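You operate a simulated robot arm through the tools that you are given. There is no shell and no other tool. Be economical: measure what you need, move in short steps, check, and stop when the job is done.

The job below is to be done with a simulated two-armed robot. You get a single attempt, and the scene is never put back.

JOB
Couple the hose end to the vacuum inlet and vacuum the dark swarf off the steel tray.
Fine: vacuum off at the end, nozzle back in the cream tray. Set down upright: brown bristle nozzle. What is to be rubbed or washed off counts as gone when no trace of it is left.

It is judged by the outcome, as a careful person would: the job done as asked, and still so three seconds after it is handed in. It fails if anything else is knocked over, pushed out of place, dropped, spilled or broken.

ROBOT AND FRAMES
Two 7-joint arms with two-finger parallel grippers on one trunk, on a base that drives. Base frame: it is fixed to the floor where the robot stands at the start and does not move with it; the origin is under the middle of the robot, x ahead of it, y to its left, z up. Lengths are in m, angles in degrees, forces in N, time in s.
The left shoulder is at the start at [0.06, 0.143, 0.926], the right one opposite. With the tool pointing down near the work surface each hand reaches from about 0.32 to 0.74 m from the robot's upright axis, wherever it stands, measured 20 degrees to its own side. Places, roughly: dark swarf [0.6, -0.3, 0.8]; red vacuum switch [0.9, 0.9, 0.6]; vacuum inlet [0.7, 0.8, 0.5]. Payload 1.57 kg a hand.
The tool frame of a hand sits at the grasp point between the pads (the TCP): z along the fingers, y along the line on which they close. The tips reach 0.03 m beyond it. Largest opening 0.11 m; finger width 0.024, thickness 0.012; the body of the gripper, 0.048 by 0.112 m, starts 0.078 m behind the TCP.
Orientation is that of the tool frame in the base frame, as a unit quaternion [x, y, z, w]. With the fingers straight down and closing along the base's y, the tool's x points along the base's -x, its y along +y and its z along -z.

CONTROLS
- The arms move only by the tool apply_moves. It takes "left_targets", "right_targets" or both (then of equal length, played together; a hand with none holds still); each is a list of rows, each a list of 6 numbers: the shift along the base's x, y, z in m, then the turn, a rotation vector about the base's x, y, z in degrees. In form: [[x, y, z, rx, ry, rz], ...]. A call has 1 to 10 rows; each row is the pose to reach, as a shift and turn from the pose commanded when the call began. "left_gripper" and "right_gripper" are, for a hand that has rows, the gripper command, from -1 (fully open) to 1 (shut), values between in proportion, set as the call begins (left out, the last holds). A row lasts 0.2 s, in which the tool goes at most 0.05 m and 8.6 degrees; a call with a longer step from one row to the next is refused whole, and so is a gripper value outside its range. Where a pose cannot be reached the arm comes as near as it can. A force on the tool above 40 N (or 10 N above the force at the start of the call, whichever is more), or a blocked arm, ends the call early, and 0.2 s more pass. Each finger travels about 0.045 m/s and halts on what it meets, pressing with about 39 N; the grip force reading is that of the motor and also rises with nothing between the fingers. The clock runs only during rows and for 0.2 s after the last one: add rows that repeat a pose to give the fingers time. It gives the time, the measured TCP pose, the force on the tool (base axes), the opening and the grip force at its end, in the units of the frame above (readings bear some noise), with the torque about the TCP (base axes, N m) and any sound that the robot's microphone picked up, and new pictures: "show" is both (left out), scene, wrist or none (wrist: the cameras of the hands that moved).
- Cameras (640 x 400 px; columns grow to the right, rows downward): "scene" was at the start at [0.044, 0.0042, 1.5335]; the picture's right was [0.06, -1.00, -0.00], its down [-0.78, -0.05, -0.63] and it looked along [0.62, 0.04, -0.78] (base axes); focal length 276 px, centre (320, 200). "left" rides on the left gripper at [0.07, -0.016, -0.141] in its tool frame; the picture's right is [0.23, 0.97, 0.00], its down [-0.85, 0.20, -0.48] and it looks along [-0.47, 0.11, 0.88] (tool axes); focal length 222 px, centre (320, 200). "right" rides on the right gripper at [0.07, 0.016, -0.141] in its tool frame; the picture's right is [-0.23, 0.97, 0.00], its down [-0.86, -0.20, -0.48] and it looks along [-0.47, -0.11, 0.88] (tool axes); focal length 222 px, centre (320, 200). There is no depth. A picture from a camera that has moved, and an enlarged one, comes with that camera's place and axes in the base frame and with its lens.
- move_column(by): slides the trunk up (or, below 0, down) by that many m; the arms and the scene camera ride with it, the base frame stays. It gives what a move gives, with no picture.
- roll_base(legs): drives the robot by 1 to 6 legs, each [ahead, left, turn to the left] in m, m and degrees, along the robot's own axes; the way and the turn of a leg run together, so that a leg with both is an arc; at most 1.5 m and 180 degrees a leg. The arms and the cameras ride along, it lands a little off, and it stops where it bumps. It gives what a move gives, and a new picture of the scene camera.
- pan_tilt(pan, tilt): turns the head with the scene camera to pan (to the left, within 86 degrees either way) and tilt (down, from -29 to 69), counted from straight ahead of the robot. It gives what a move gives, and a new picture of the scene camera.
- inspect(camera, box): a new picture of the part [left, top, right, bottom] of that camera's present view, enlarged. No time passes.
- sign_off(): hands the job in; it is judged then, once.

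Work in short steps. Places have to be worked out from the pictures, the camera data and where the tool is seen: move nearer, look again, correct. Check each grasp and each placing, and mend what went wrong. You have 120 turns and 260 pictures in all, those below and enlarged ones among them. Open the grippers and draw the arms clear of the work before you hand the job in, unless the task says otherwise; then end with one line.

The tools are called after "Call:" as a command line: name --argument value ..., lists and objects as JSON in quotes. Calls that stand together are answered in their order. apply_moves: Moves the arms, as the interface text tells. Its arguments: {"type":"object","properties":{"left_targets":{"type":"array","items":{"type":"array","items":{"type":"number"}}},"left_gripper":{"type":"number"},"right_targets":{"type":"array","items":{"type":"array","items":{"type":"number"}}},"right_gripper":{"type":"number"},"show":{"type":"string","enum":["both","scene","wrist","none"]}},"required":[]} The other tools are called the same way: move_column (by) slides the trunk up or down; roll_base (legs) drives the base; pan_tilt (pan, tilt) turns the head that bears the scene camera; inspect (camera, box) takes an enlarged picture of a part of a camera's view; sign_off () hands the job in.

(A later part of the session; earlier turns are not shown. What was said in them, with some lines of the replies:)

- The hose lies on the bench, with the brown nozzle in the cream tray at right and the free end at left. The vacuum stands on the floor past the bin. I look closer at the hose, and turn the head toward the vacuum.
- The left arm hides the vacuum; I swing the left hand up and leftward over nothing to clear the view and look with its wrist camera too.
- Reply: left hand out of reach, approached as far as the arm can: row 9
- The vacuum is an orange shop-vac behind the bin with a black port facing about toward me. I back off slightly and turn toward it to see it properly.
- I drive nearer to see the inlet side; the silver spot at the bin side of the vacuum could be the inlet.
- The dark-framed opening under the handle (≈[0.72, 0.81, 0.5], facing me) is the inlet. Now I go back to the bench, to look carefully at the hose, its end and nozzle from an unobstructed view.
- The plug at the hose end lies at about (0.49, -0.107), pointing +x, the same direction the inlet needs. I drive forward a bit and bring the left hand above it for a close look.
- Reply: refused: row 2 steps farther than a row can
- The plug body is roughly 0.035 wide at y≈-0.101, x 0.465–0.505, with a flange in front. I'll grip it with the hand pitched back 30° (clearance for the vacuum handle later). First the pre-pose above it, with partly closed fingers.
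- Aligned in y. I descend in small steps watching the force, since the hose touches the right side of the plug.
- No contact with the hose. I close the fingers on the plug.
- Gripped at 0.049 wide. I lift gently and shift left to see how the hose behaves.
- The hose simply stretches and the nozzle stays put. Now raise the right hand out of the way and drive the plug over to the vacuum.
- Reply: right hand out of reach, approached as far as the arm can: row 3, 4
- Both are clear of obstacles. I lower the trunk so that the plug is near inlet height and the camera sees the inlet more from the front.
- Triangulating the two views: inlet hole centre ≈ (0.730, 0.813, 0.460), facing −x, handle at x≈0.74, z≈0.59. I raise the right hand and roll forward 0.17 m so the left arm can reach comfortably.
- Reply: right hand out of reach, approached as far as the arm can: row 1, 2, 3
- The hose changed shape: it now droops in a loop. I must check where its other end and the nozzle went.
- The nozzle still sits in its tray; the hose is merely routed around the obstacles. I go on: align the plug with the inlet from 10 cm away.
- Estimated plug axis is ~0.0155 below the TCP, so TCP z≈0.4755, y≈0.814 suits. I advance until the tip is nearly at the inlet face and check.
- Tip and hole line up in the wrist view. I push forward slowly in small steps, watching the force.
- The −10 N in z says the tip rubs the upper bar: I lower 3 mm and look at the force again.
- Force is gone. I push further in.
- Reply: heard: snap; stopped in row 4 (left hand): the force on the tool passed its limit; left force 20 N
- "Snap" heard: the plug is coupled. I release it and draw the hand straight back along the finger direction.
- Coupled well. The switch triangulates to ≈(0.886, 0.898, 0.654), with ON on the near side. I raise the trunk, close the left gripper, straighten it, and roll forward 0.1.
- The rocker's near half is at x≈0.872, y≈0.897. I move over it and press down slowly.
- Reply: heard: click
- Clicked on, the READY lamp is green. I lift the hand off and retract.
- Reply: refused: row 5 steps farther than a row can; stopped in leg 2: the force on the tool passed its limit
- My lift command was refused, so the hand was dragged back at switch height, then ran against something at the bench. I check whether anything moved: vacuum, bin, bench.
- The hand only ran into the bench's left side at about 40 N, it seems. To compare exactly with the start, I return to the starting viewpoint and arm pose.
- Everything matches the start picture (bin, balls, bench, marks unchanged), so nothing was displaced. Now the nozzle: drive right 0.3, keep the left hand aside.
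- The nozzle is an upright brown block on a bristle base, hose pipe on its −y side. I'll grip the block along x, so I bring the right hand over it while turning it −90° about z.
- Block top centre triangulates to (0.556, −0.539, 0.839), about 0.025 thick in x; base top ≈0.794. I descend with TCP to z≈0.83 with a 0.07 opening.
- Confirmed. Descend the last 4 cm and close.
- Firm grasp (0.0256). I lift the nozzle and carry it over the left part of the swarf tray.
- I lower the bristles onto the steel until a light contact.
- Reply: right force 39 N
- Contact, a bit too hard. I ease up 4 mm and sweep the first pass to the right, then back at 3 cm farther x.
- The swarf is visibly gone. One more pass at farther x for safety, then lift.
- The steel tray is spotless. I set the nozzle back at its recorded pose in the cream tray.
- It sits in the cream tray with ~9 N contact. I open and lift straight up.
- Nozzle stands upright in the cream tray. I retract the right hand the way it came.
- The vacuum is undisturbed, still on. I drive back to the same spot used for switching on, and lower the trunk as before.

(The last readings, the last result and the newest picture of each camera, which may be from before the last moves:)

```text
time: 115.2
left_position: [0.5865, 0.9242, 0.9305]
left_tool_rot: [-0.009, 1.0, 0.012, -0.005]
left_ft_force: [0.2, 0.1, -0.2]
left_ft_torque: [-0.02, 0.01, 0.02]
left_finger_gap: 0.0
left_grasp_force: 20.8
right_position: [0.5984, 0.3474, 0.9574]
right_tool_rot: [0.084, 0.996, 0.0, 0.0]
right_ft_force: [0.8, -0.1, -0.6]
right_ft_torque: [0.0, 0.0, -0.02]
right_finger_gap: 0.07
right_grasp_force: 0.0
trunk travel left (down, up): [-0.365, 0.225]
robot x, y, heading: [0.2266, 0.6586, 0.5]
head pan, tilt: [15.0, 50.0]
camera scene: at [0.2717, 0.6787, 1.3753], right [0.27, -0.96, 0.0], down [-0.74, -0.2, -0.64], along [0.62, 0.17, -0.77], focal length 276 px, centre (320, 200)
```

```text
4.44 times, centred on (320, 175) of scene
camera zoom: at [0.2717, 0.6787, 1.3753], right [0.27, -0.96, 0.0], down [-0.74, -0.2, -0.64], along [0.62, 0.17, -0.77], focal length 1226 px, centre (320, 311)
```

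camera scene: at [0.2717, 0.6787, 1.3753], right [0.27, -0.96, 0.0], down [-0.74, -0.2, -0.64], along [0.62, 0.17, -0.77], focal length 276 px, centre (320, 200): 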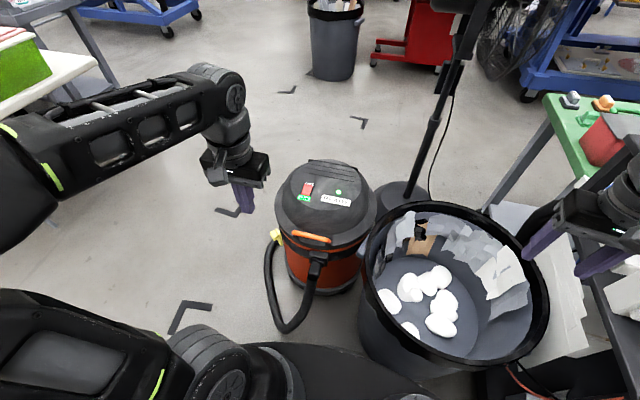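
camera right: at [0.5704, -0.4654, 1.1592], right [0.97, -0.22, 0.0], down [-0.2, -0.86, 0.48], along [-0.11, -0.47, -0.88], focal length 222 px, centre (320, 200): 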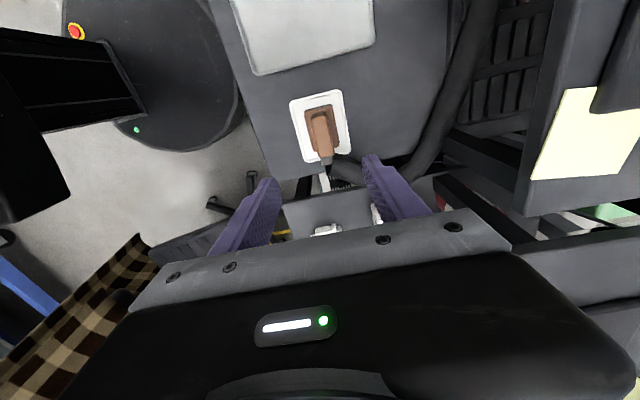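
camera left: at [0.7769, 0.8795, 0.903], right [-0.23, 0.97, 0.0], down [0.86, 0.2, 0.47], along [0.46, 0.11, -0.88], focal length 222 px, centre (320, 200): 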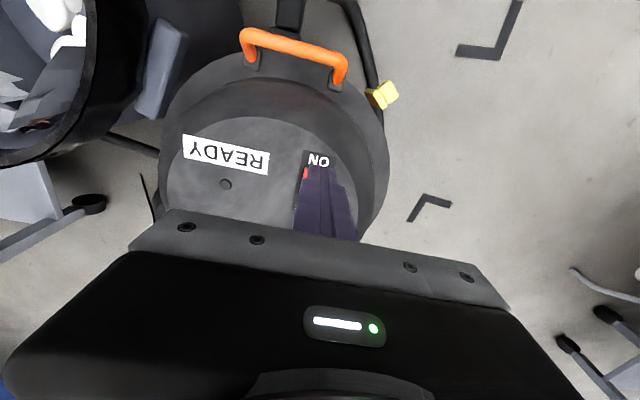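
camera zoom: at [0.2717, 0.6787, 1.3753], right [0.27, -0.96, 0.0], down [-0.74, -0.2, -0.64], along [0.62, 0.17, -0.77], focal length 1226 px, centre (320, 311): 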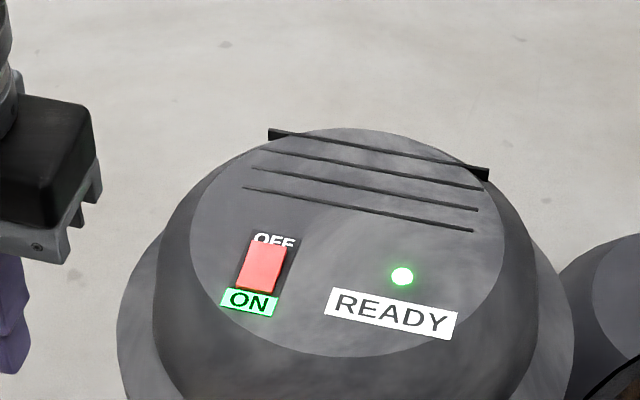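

The vacuum hasn't moved; the rocker centre is at (0.888, 0.896). I move over its far (OFF) half, x≈0.900.

Call:
apply_moves --left_targets '[[0.045, 0, 0, 0, 0, 0], [0.09, -0.01, 0, 0, 0, 0], [0.135, -0.02, 0, 0, 0, 0], [0.18, -0.027, 0, 0, 0, 0], [0.225, -0.027, -0.01, 0, 0, 0], [0.265, -0.027, -0.03, 0, 0, 0], [0.295, -0.027, -0.065, 0, 0, 0], [0.311, -0.027, -0.105, 0, 0, 0], [0.313, -0.027, -0.15, 0, 0, 0], [0.313, -0.027, -0.19, 0, 0, 0]]' --show "wrist"

Call:
inspect --camera "scene" --box '[260, 130, 380, 220]'

```text
time: 117.3
left_position: [0.8972, 0.8963, 0.7426]
left_tool_rot: [-0.009, 1.0, 0.012, -0.004]
left_ft_force: [-0.4, 0.3, -0.4]
left_ft_torque: [0.04, -0.02, 0.02]
left_finger_gap: 0.0
left_grasp_force: 21.3
left hand out of reach, approached as far as the arm can: row 4, 5, 6, 7, 8
right_position: [0.5979, 0.3482, 0.9585]
right_tool_rot: [0.084, 0.996, 0.0, 0.0]
right_ft_force: [-0.3, 0.8, 0.7]
right_ft_torque: [0.01, 0.01, 0.03]
right_finger_gap: 0.07
right_grasp_force: 0.0
trunk travel left (down, up): [-0.365, 0.225]
robot x, y, heading: [0.2318, 0.6588, 0.7]
head pan, tilt: [15.0, 50.0]
camera left: at [0.8296, 0.8757, 0.8836], right [-0.24, 0.97, 0.02], down [0.86, 0.2, 0.48], along [0.46, 0.14, -0.88], focal length 222 px, centre (320, 200)
```

left: 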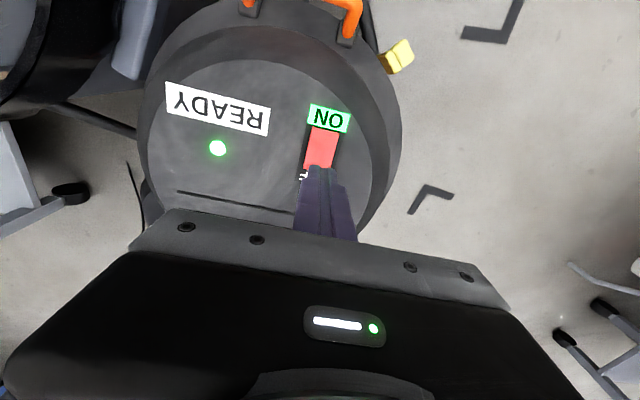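

```text
4.44 times, centred on (320, 175) of scene
camera zoom: at [0.2717, 0.6785, 1.3753], right [0.27, -0.96, 0.0], down [-0.74, -0.2, -0.64], along [0.62, 0.17, -0.77], focal length 1226 px, centre (320, 311)
```

zoom: 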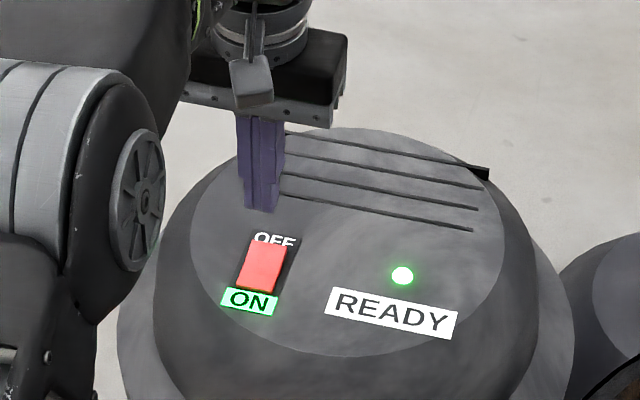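

Positioned over the OFF half. Press down slowly, then lift again.

Call:
apply_moves --left_targets '[[0, 0, -0.025, 0, 0, 0], [0, 0, -0.04, 0, 0, 0], [0, 0, -0.048, 0, 0, 0], [0, 0, -0.054, 0, 0, 0], [0, 0, -0.06, 0, 0, 0]]' --show "none"

Call:
inspect --camera "scene" --box '[260, 130, 380, 220]'

```text
time: 118.5
left_position: [0.8984, 0.898, 0.6818]
left_tool_rot: [-0.008, 1.0, 0.012, -0.004]
left_ft_force: [0.4, -0.6, 0.5]
left_ft_torque: [-0.02, -0.01, 0.06]
left_finger_gap: 0.0
left_grasp_force: 21.0
right_position: [0.5973, 0.3479, 0.958]
right_tool_rot: [0.084, 0.996, 0.0, 0.0]
right_ft_force: [-0.4, 0.1, 0.1]
right_ft_torque: [0.01, -0.01, -0.01]
right_finger_gap: 0.0702
right_grasp_force: 0.0
trunk travel left (down, up): [-0.365, 0.225]
robot x, y, heading: [0.2306, 0.6639, 0.6]
head pan, tilt: [15.0, 50.0]
```

```text
4.44 times, centred on (320, 175) of scene
camera zoom: at [0.2718, 0.6787, 1.3752], right [0.27, -0.96, 0.0], down [-0.74, -0.2, -0.64], along [0.62, 0.17, -0.77], focal length 1226 px, centre (320, 311)
```

zoom: 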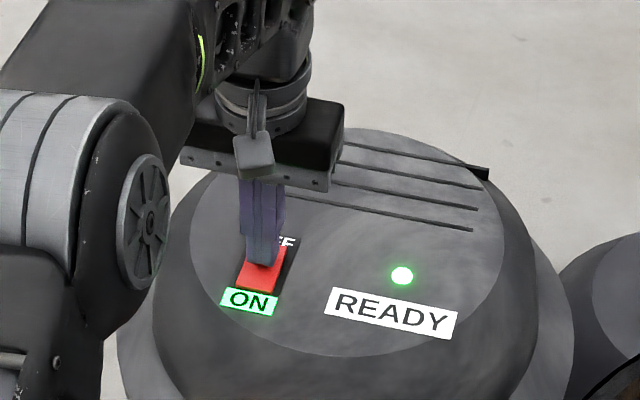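

No contact yet; the surface is just below. I continue down in 4 mm steps.

Call:
apply_moves --left_targets '[[0, 0, -0.004, 0, 0, 0], [0, 0, -0.008, 0, 0, 0], [0, 0, -0.012, 0, 0, 0], [0, 0, -0.015, 0, 0, 0]]' --show "none"

Call:
inspect --camera "scene" --box '[260, 130, 380, 220]'

```text
time: 119.4
left_position: [0.8991, 0.8977, 0.6788]
left_tool_rot: [-0.008, 1.0, 0.013, 0.0]
left_ft_force: [-13.9, -1.4, 19.9]
left_ft_torque: [-0.16, 0.5, -0.12]
left_finger_gap: 0.0
left_grasp_force: 21.5
right_position: [0.5952, 0.3488, 0.9586]
right_tool_rot: [0.083, 0.997, 0.0, 0.001]
right_ft_force: [0.2, -0.2, 1.2]
right_ft_torque: [-0.02, -0.03, 0.03]
right_finger_gap: 0.0699
right_grasp_force: 0.1
trunk travel left (down, up): [-0.365, 0.225]
robot x, y, heading: [0.2295, 0.6574, 0.5]
head pan, tilt: [15.0, 50.0]
heard: click, click, click
stopped in row 4 (left hand): the force on the tool passed its limit (the readings are from after the stop); the commanded pose is now the measured one
```

```text
4.44 times, centred on (320, 175) of scene
camera zoom: at [0.2682, 0.6779, 1.3754], right [0.27, -0.96, 0.0], down [-0.74, -0.2, -0.64], along [0.62, 0.17, -0.76], focal length 1226 px, centre (320, 311)
```

zoom: 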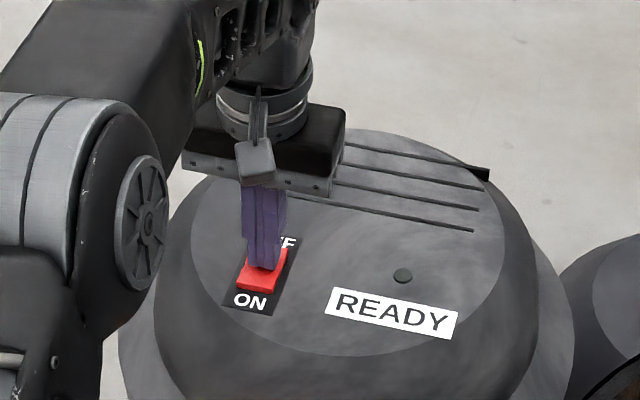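

The lamp is dark now: off. I lift straight up carefully and check the state stays off.

Call:
apply_moves --left_targets '[[0.001, 0, 0.02, 0, 0, 0], [0.001, 0, 0.05, 0, 0, 0], [0.001, 0, 0.09, 0, 0, 0], [0, 0, 0.12, 0, 0, 0], [-0.02, 0, 0.15, 0, 0, 0], [-0.06, 0, 0.17, 0, 0, 0]]' --show "none"

Call:
inspect --camera "scene" --box '[260, 130, 380, 220]'

```text
time: 120.8
left_position: [0.8396, 0.8966, 0.8443]
left_tool_rot: [-0.009, 1.0, 0.013, 0.0]
left_ft_force: [-0.8, -0.7, 0.1]
left_ft_torque: [0.02, -0.01, 0.03]
left_finger_gap: 0.0
left_grasp_force: 21.6
right_position: [0.5962, 0.3483, 0.9589]
right_tool_rot: [0.084, 0.996, 0.0, 0.0]
right_ft_force: [-0.8, -0.5, -0.1]
right_ft_torque: [0.01, -0.03, -0.01]
right_finger_gap: 0.0695
right_grasp_force: 0.1
trunk travel left (down, up): [-0.365, 0.225]
robot x, y, heading: [0.2275, 0.6564, 0.5]
head pan, tilt: [15.0, 50.0]
heard: click
```

```text
4.44 times, centred on (320, 175) of scene
camera zoom: at [0.2708, 0.6786, 1.3752], right [0.27, -0.96, 0.0], down [-0.74, -0.2, -0.64], along [0.62, 0.17, -0.77], focal length 1226 px, centre (320, 311)
```

zoom: 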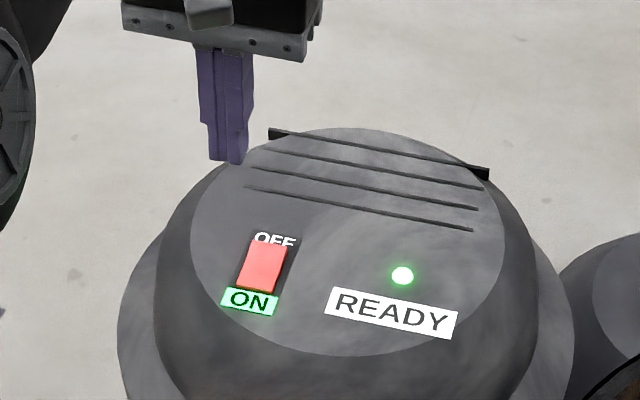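

Lifting let it rock back ON: I had pressed too near the pivot. I press again farther out, x≈0.907, in finer steps.

Call:
apply_moves --left_targets '[[0.03, 0, 0, 0, 0, 0], [0.06, 0, -0.02, 0, 0, 0], [0.067, 0.001, -0.06, 0, 0, 0], [0.067, 0.001, -0.1, 0, 0, 0], [0.067, 0.001, -0.135, 0, 0, 0], [0.067, 0.001, -0.155, 0, 0, 0], [0.067, 0.001, -0.155, 0, 0, 0]]' --show "none"

Call:
inspect --camera "left" --box '[220, 80, 420, 205]'

```text
time: 122.4
left_position: [0.9081, 0.8995, 0.6887]
left_tool_rot: [-0.009, 1.0, 0.014, 0.0]
left_ft_force: [-0.6, 0.5, -1.0]
left_ft_torque: [-0.01, 0.03, 0.0]
left_finger_gap: 0.0
left_grasp_force: 21.7
left hand out of reach, approached as far as the arm can: row 2
right_position: [0.5981, 0.3487, 0.9586]
right_tool_rot: [0.084, 0.996, 0.0, -0.001]
right_ft_force: [1.3, 0.2, 0.1]
right_ft_torque: [0.01, 0.03, -0.01]
right_finger_gap: 0.07
right_grasp_force: 0.0
trunk travel left (down, up): [-0.365, 0.225]
robot x, y, heading: [0.2302, 0.6593, 0.5]
head pan, tilt: [15.0, 50.0]
```

```text
3.20 times, centred on (320, 142) of left
camera zoom: at [0.8371, 0.8779, 0.8296], right [-0.24, 0.97, 0.02], down [0.85, 0.2, 0.48], along [0.46, 0.14, -0.87], focal length 711 px, centre (320, 384)
```

zoom: 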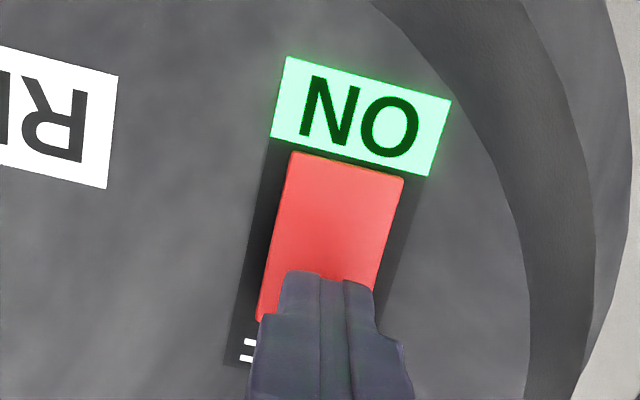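

Good placement, covering the far end of the rocker. Press in fine steps.

Call:
apply_moves --left_targets '[[0, 0, -0.004, 0, 0, 0], [0, 0, -0.007, 0, 0, 0], [0, 0, -0.01, 0, 0, 0]]' --show "none"

Call:
inspect --camera "scene" --box '[260, 130, 380, 220]'

```text
time: 123.2
left_position: [0.908, 0.8987, 0.6795]
left_tool_rot: [-0.009, 1.0, 0.012, 0.001]
left_ft_force: [1.2, 1.2, 1.7]
left_ft_torque: [-0.01, -0.04, 0.0]
left_finger_gap: 0.0001
left_grasp_force: 21.2
right_position: [0.599, 0.347, 0.9592]
right_tool_rot: [0.084, 0.997, -0.001, 0.0]
right_ft_force: [0.8, 0.6, 0.2]
right_ft_torque: [0.02, 0.0, 0.01]
right_finger_gap: 0.0701
right_grasp_force: 0.0
trunk travel left (down, up): [-0.365, 0.225]
robot x, y, heading: [0.2286, 0.6609, 0.4]
head pan, tilt: [15.0, 50.0]
```

```text
4.44 times, centred on (320, 175) of scene
camera zoom: at [0.2715, 0.6787, 1.3753], right [0.27, -0.96, 0.0], down [-0.74, -0.2, -0.64], along [0.62, 0.17, -0.77], focal length 1226 px, centre (320, 311)
```

zoom: 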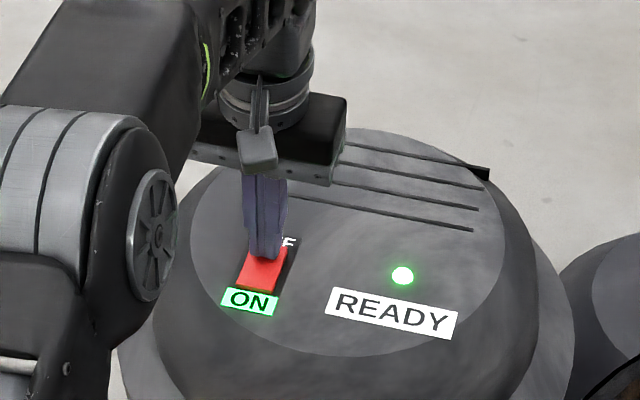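

Call:
apply_moves --left_targets '[[0, 0, -0.002, 0, 0, 0], [0, 0, -0.004, 0, 0, 0]]' --show "none"

Call:
inspect --camera "scene" --box '[260, 130, 380, 220]'

```text
time: 123.8
left_position: [0.9068, 0.8982, 0.6792]
left_tool_rot: [-0.009, 1.0, 0.012, 0.003]
left_ft_force: [0.7, 0.1, 11.5]
left_ft_torque: [-0.1, 0.11, -0.05]
left_finger_gap: 0.0
left_grasp_force: 21.9
right_position: [0.5975, 0.348, 0.9589]
right_tool_rot: [0.084, 0.996, 0.0, 0.0]
right_ft_force: [-0.2, 0.1, 0.2]
right_ft_torque: [-0.01, -0.03, -0.04]
right_finger_gap: 0.0698
right_grasp_force: 0.0
trunk travel left (down, up): [-0.365, 0.225]
robot x, y, heading: [0.2293, 0.6577, 0.5]
head pan, tilt: [15.0, 50.0]
heard: click
```

```text
4.44 times, centred on (320, 175) of scene
camera zoom: at [0.2706, 0.6784, 1.3755], right [0.27, -0.96, 0.0], down [-0.74, -0.2, -0.64], along [0.62, 0.17, -0.77], focal length 1226 px, centre (320, 311)
```

zoom: 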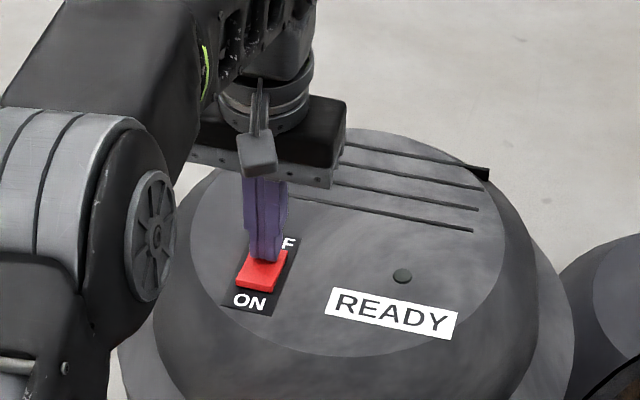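

Single click, lamp off. Lift gently and verify.

Call:
apply_moves --left_targets '[[0.003, 0, 0.006, 0, 0, 0], [0.004, 0, 0.02, 0, 0, 0], [0.004, 0, 0.05, 0, 0, 0], [0, 0, 0.09, 0, 0, 0], [0, 0, 0.13, 0, 0, 0]]' --show "none"

Call:
inspect --camera "scene" --box '[260, 130, 380, 220]'

```text
time: 125.0
left_position: [0.9081, 0.8991, 0.7868]
left_tool_rot: [-0.008, 1.0, 0.013, 0.004]
left_ft_force: [0.2, 1.1, 1.2]
left_ft_torque: [0.03, 0.01, 0.01]
left_finger_gap: 0.0
left_grasp_force: 21.4
left hand out of reach, approached as far as the arm can: row 5
right_position: [0.5983, 0.3491, 0.9588]
right_tool_rot: [0.084, 0.996, -0.001, 0.0]
right_ft_force: [-0.3, 0.2, -1.3]
right_ft_torque: [0.01, 0.03, 0.03]
right_finger_gap: 0.07
right_grasp_force: 0.1
trunk travel left (down, up): [-0.365, 0.225]
robot x, y, heading: [0.2296, 0.657, 0.4]
head pan, tilt: [15.0, 50.0]
```

```text
4.44 times, centred on (320, 175) of scene
camera zoom: at [0.272, 0.6791, 1.3752], right [0.27, -0.96, 0.0], down [-0.74, -0.2, -0.64], along [0.62, 0.17, -0.77], focal length 1226 px, centre (320, 311)
```

zoom: 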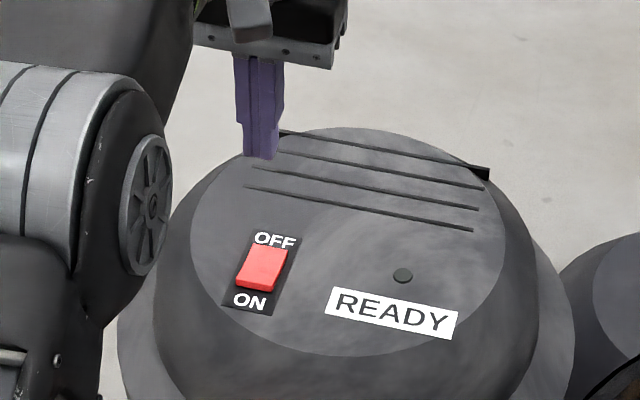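

It stays OFF. I retract the left hand and open both grippers.

Call:
apply_moves --left_gripper -1 --right_gripper -1 --left_targets '[[-0.03, 0, 0.03, 0, 0, 0], [-0.07, 0, 0.05, 0, 0, 0], [-0.11, 0, 0.07, 0, 0, 0], [-0.15, 0, 0.09, 0, 0, 0], [-0.19, 0, 0.11, 0, 0, 0], [-0.23, 0, 0.12, 0, 0, 0], [-0.27, 0, 0.13, 0, 0, 0], [-0.31, 0, 0.14, 0, 0, 0]]' --right_targets '[[0, 0, 0, 0, 0, 0], [0, 0, 0, 0, 0, 0], [0, 0, 0, 0, 0, 0], [0, 0, 0, 0, 0, 0], [0, 0, 0, 0, 0, 0], [0, 0, 0, 0, 0, 0], [0, 0, 0, 0, 0, 0], [0, 0, 0, 0, 0, 0]]' --show "none"

Call:
inspect --camera "scene" --box '[220, 120, 440, 340]'

```text
time: 126.8
left_position: [0.5958, 0.8985, 0.9284]
left_tool_rot: [-0.008, 1.0, 0.013, 0.001]
left_ft_force: [-0.1, 0.0, 0.6]
left_ft_torque: [0.0, -0.05, 0.0]
left_finger_gap: 0.1097
left_grasp_force: 0.1
right_position: [0.5968, 0.3479, 0.9591]
right_tool_rot: [0.083, 0.997, -0.001, 0.0]
right_ft_force: [-1.0, 0.1, 0.4]
right_ft_torque: [0.01, 0.0, 0.0]
right_finger_gap: 0.1102
right_grasp_force: 0.1
trunk travel left (down, up): [-0.365, 0.225]
robot x, y, heading: [0.2291, 0.6598, 0.2]
head pan, tilt: [15.0, 50.0]
```

```text
1.82 times, centred on (330, 230) of scene
camera zoom: at [0.271, 0.6788, 1.3753], right [0.27, -0.96, 0.0], down [-0.74, -0.2, -0.64], along [0.62, 0.17, -0.77], focal length 501 px, centre (302, 146)
```

zoom: 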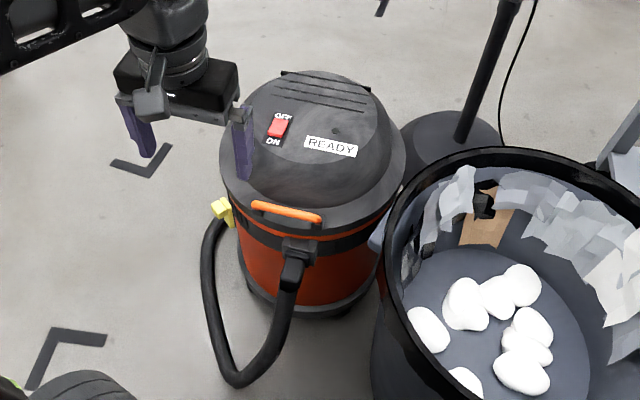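

Vacuum off, hose coupled. I back away and take a last look at the nozzle and tray.

Call:
roll_base --legs '[[-0.45, 0, 0]]'

Call:
pan_tilt --pan -40 --tilt 35

Call:
inspect --camera "scene" --box '[200, 60, 520, 260]'

```text
time: 129.5
left_position: [0.146, 0.896, 0.9281]
left_tool_rot: [-0.011, 1.0, 0.014, 0.001]
left_ft_force: [-0.8, 0.1, 0.4]
left_ft_torque: [0.0, -0.02, -0.04]
left_finger_gap: 0.1097
left_grasp_force: 0.2
right_position: [0.1487, 0.3461, 0.9587]
right_tool_rot: [0.081, 0.997, 0.0, 0.0]
right_ft_force: [-0.5, 0.6, -0.3]
right_ft_torque: [-0.01, -0.02, -0.03]
right_finger_gap: 0.1099
right_grasp_force: 0.1
trunk travel left (down, up): [-0.365, 0.225]
robot x, y, heading: [-0.2223, 0.6537, 0.7]
head pan, tilt: [15.0, 50.0]
camera scene: at [-0.1784, 0.6743, 1.3753], right [0.27, -0.96, 0.0], down [-0.74, -0.21, -0.64], along [0.62, 0.17, -0.77], focal length 276 px, centre (320, 200)
```

scene: 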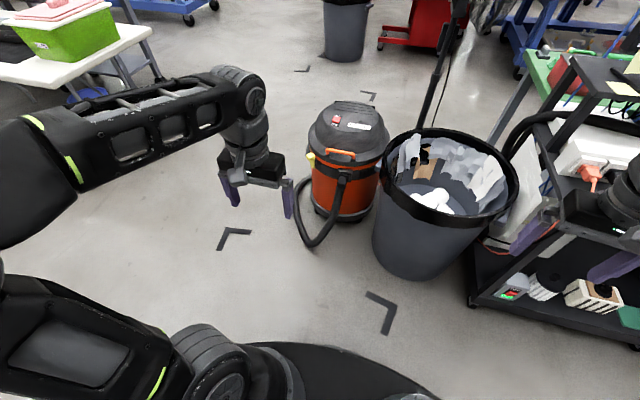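

```text
time: 130.8
left_position: [0.1463, 0.8953, 0.9287]
left_tool_rot: [-0.011, 1.0, 0.014, -0.001]
left_ft_force: [0.4, 0.9, -0.3]
left_ft_torque: [0.01, 0.03, -0.02]
left_finger_gap: 0.1099
left_grasp_force: 0.1
right_position: [0.1496, 0.3459, 0.9583]
right_tool_rot: [0.081, 0.997, 0.001, 0.0]
right_ft_force: [-0.5, -0.2, 0.0]
right_ft_torque: [0.02, -0.01, 0.0]
right_finger_gap: 0.1099
right_grasp_force: 0.0
trunk travel left (down, up): [-0.365, 0.225]
robot x, y, heading: [-0.2167, 0.6563, 0.7]
head pan, tilt: [-40.0, 35.0]
camera scene: at [-0.1839, 0.5977, 1.3969], right [-0.63, -0.77, 0.0], down [-0.44, 0.36, -0.82], along [0.63, -0.52, -0.57], focal length 276 px, centre (320, 200)
```

scene: 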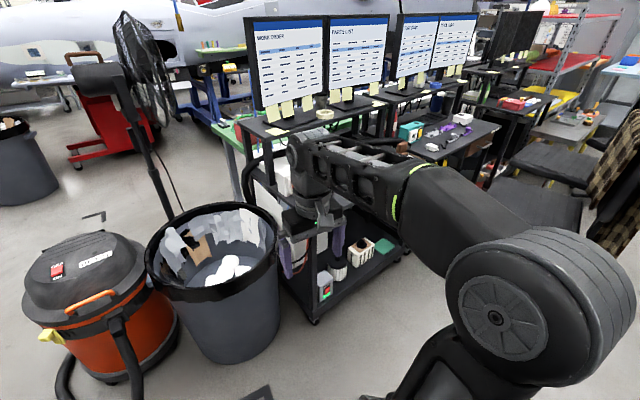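

```text
2.00 times, centred on (360, 160) of scene
camera zoom: at [-0.1839, 0.5977, 1.3969], right [-0.63, -0.77, 0.0], down [-0.44, 0.36, -0.82], along [0.63, -0.52, -0.57], focal length 552 px, centre (240, 280)
```

zoom: 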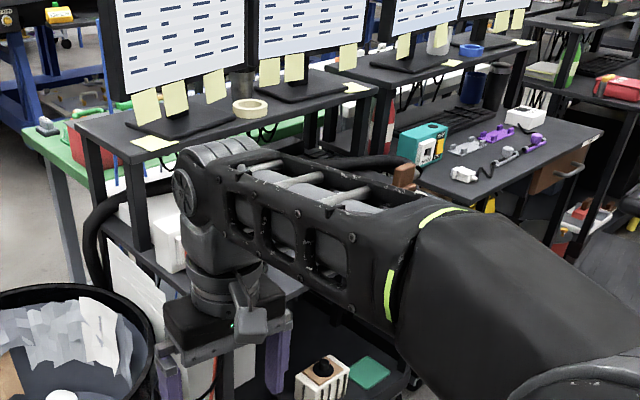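

All is in place: vacuum off, hose coupled, nozzle upright in its tray, hands empty and clear. I hand in.

Call:
sign_off

```text
The job is handed in.
```

The hose end is coupled to the vacuum inlet, the steel tray is clear of swarf, the vacuum is off, and the bristle nozzle is standing upright in the cream tray. Driving away from the vacuum, I bumped the hand into the left side of the bench at the force limit; comparing with the start picture, nothing there looked moved.
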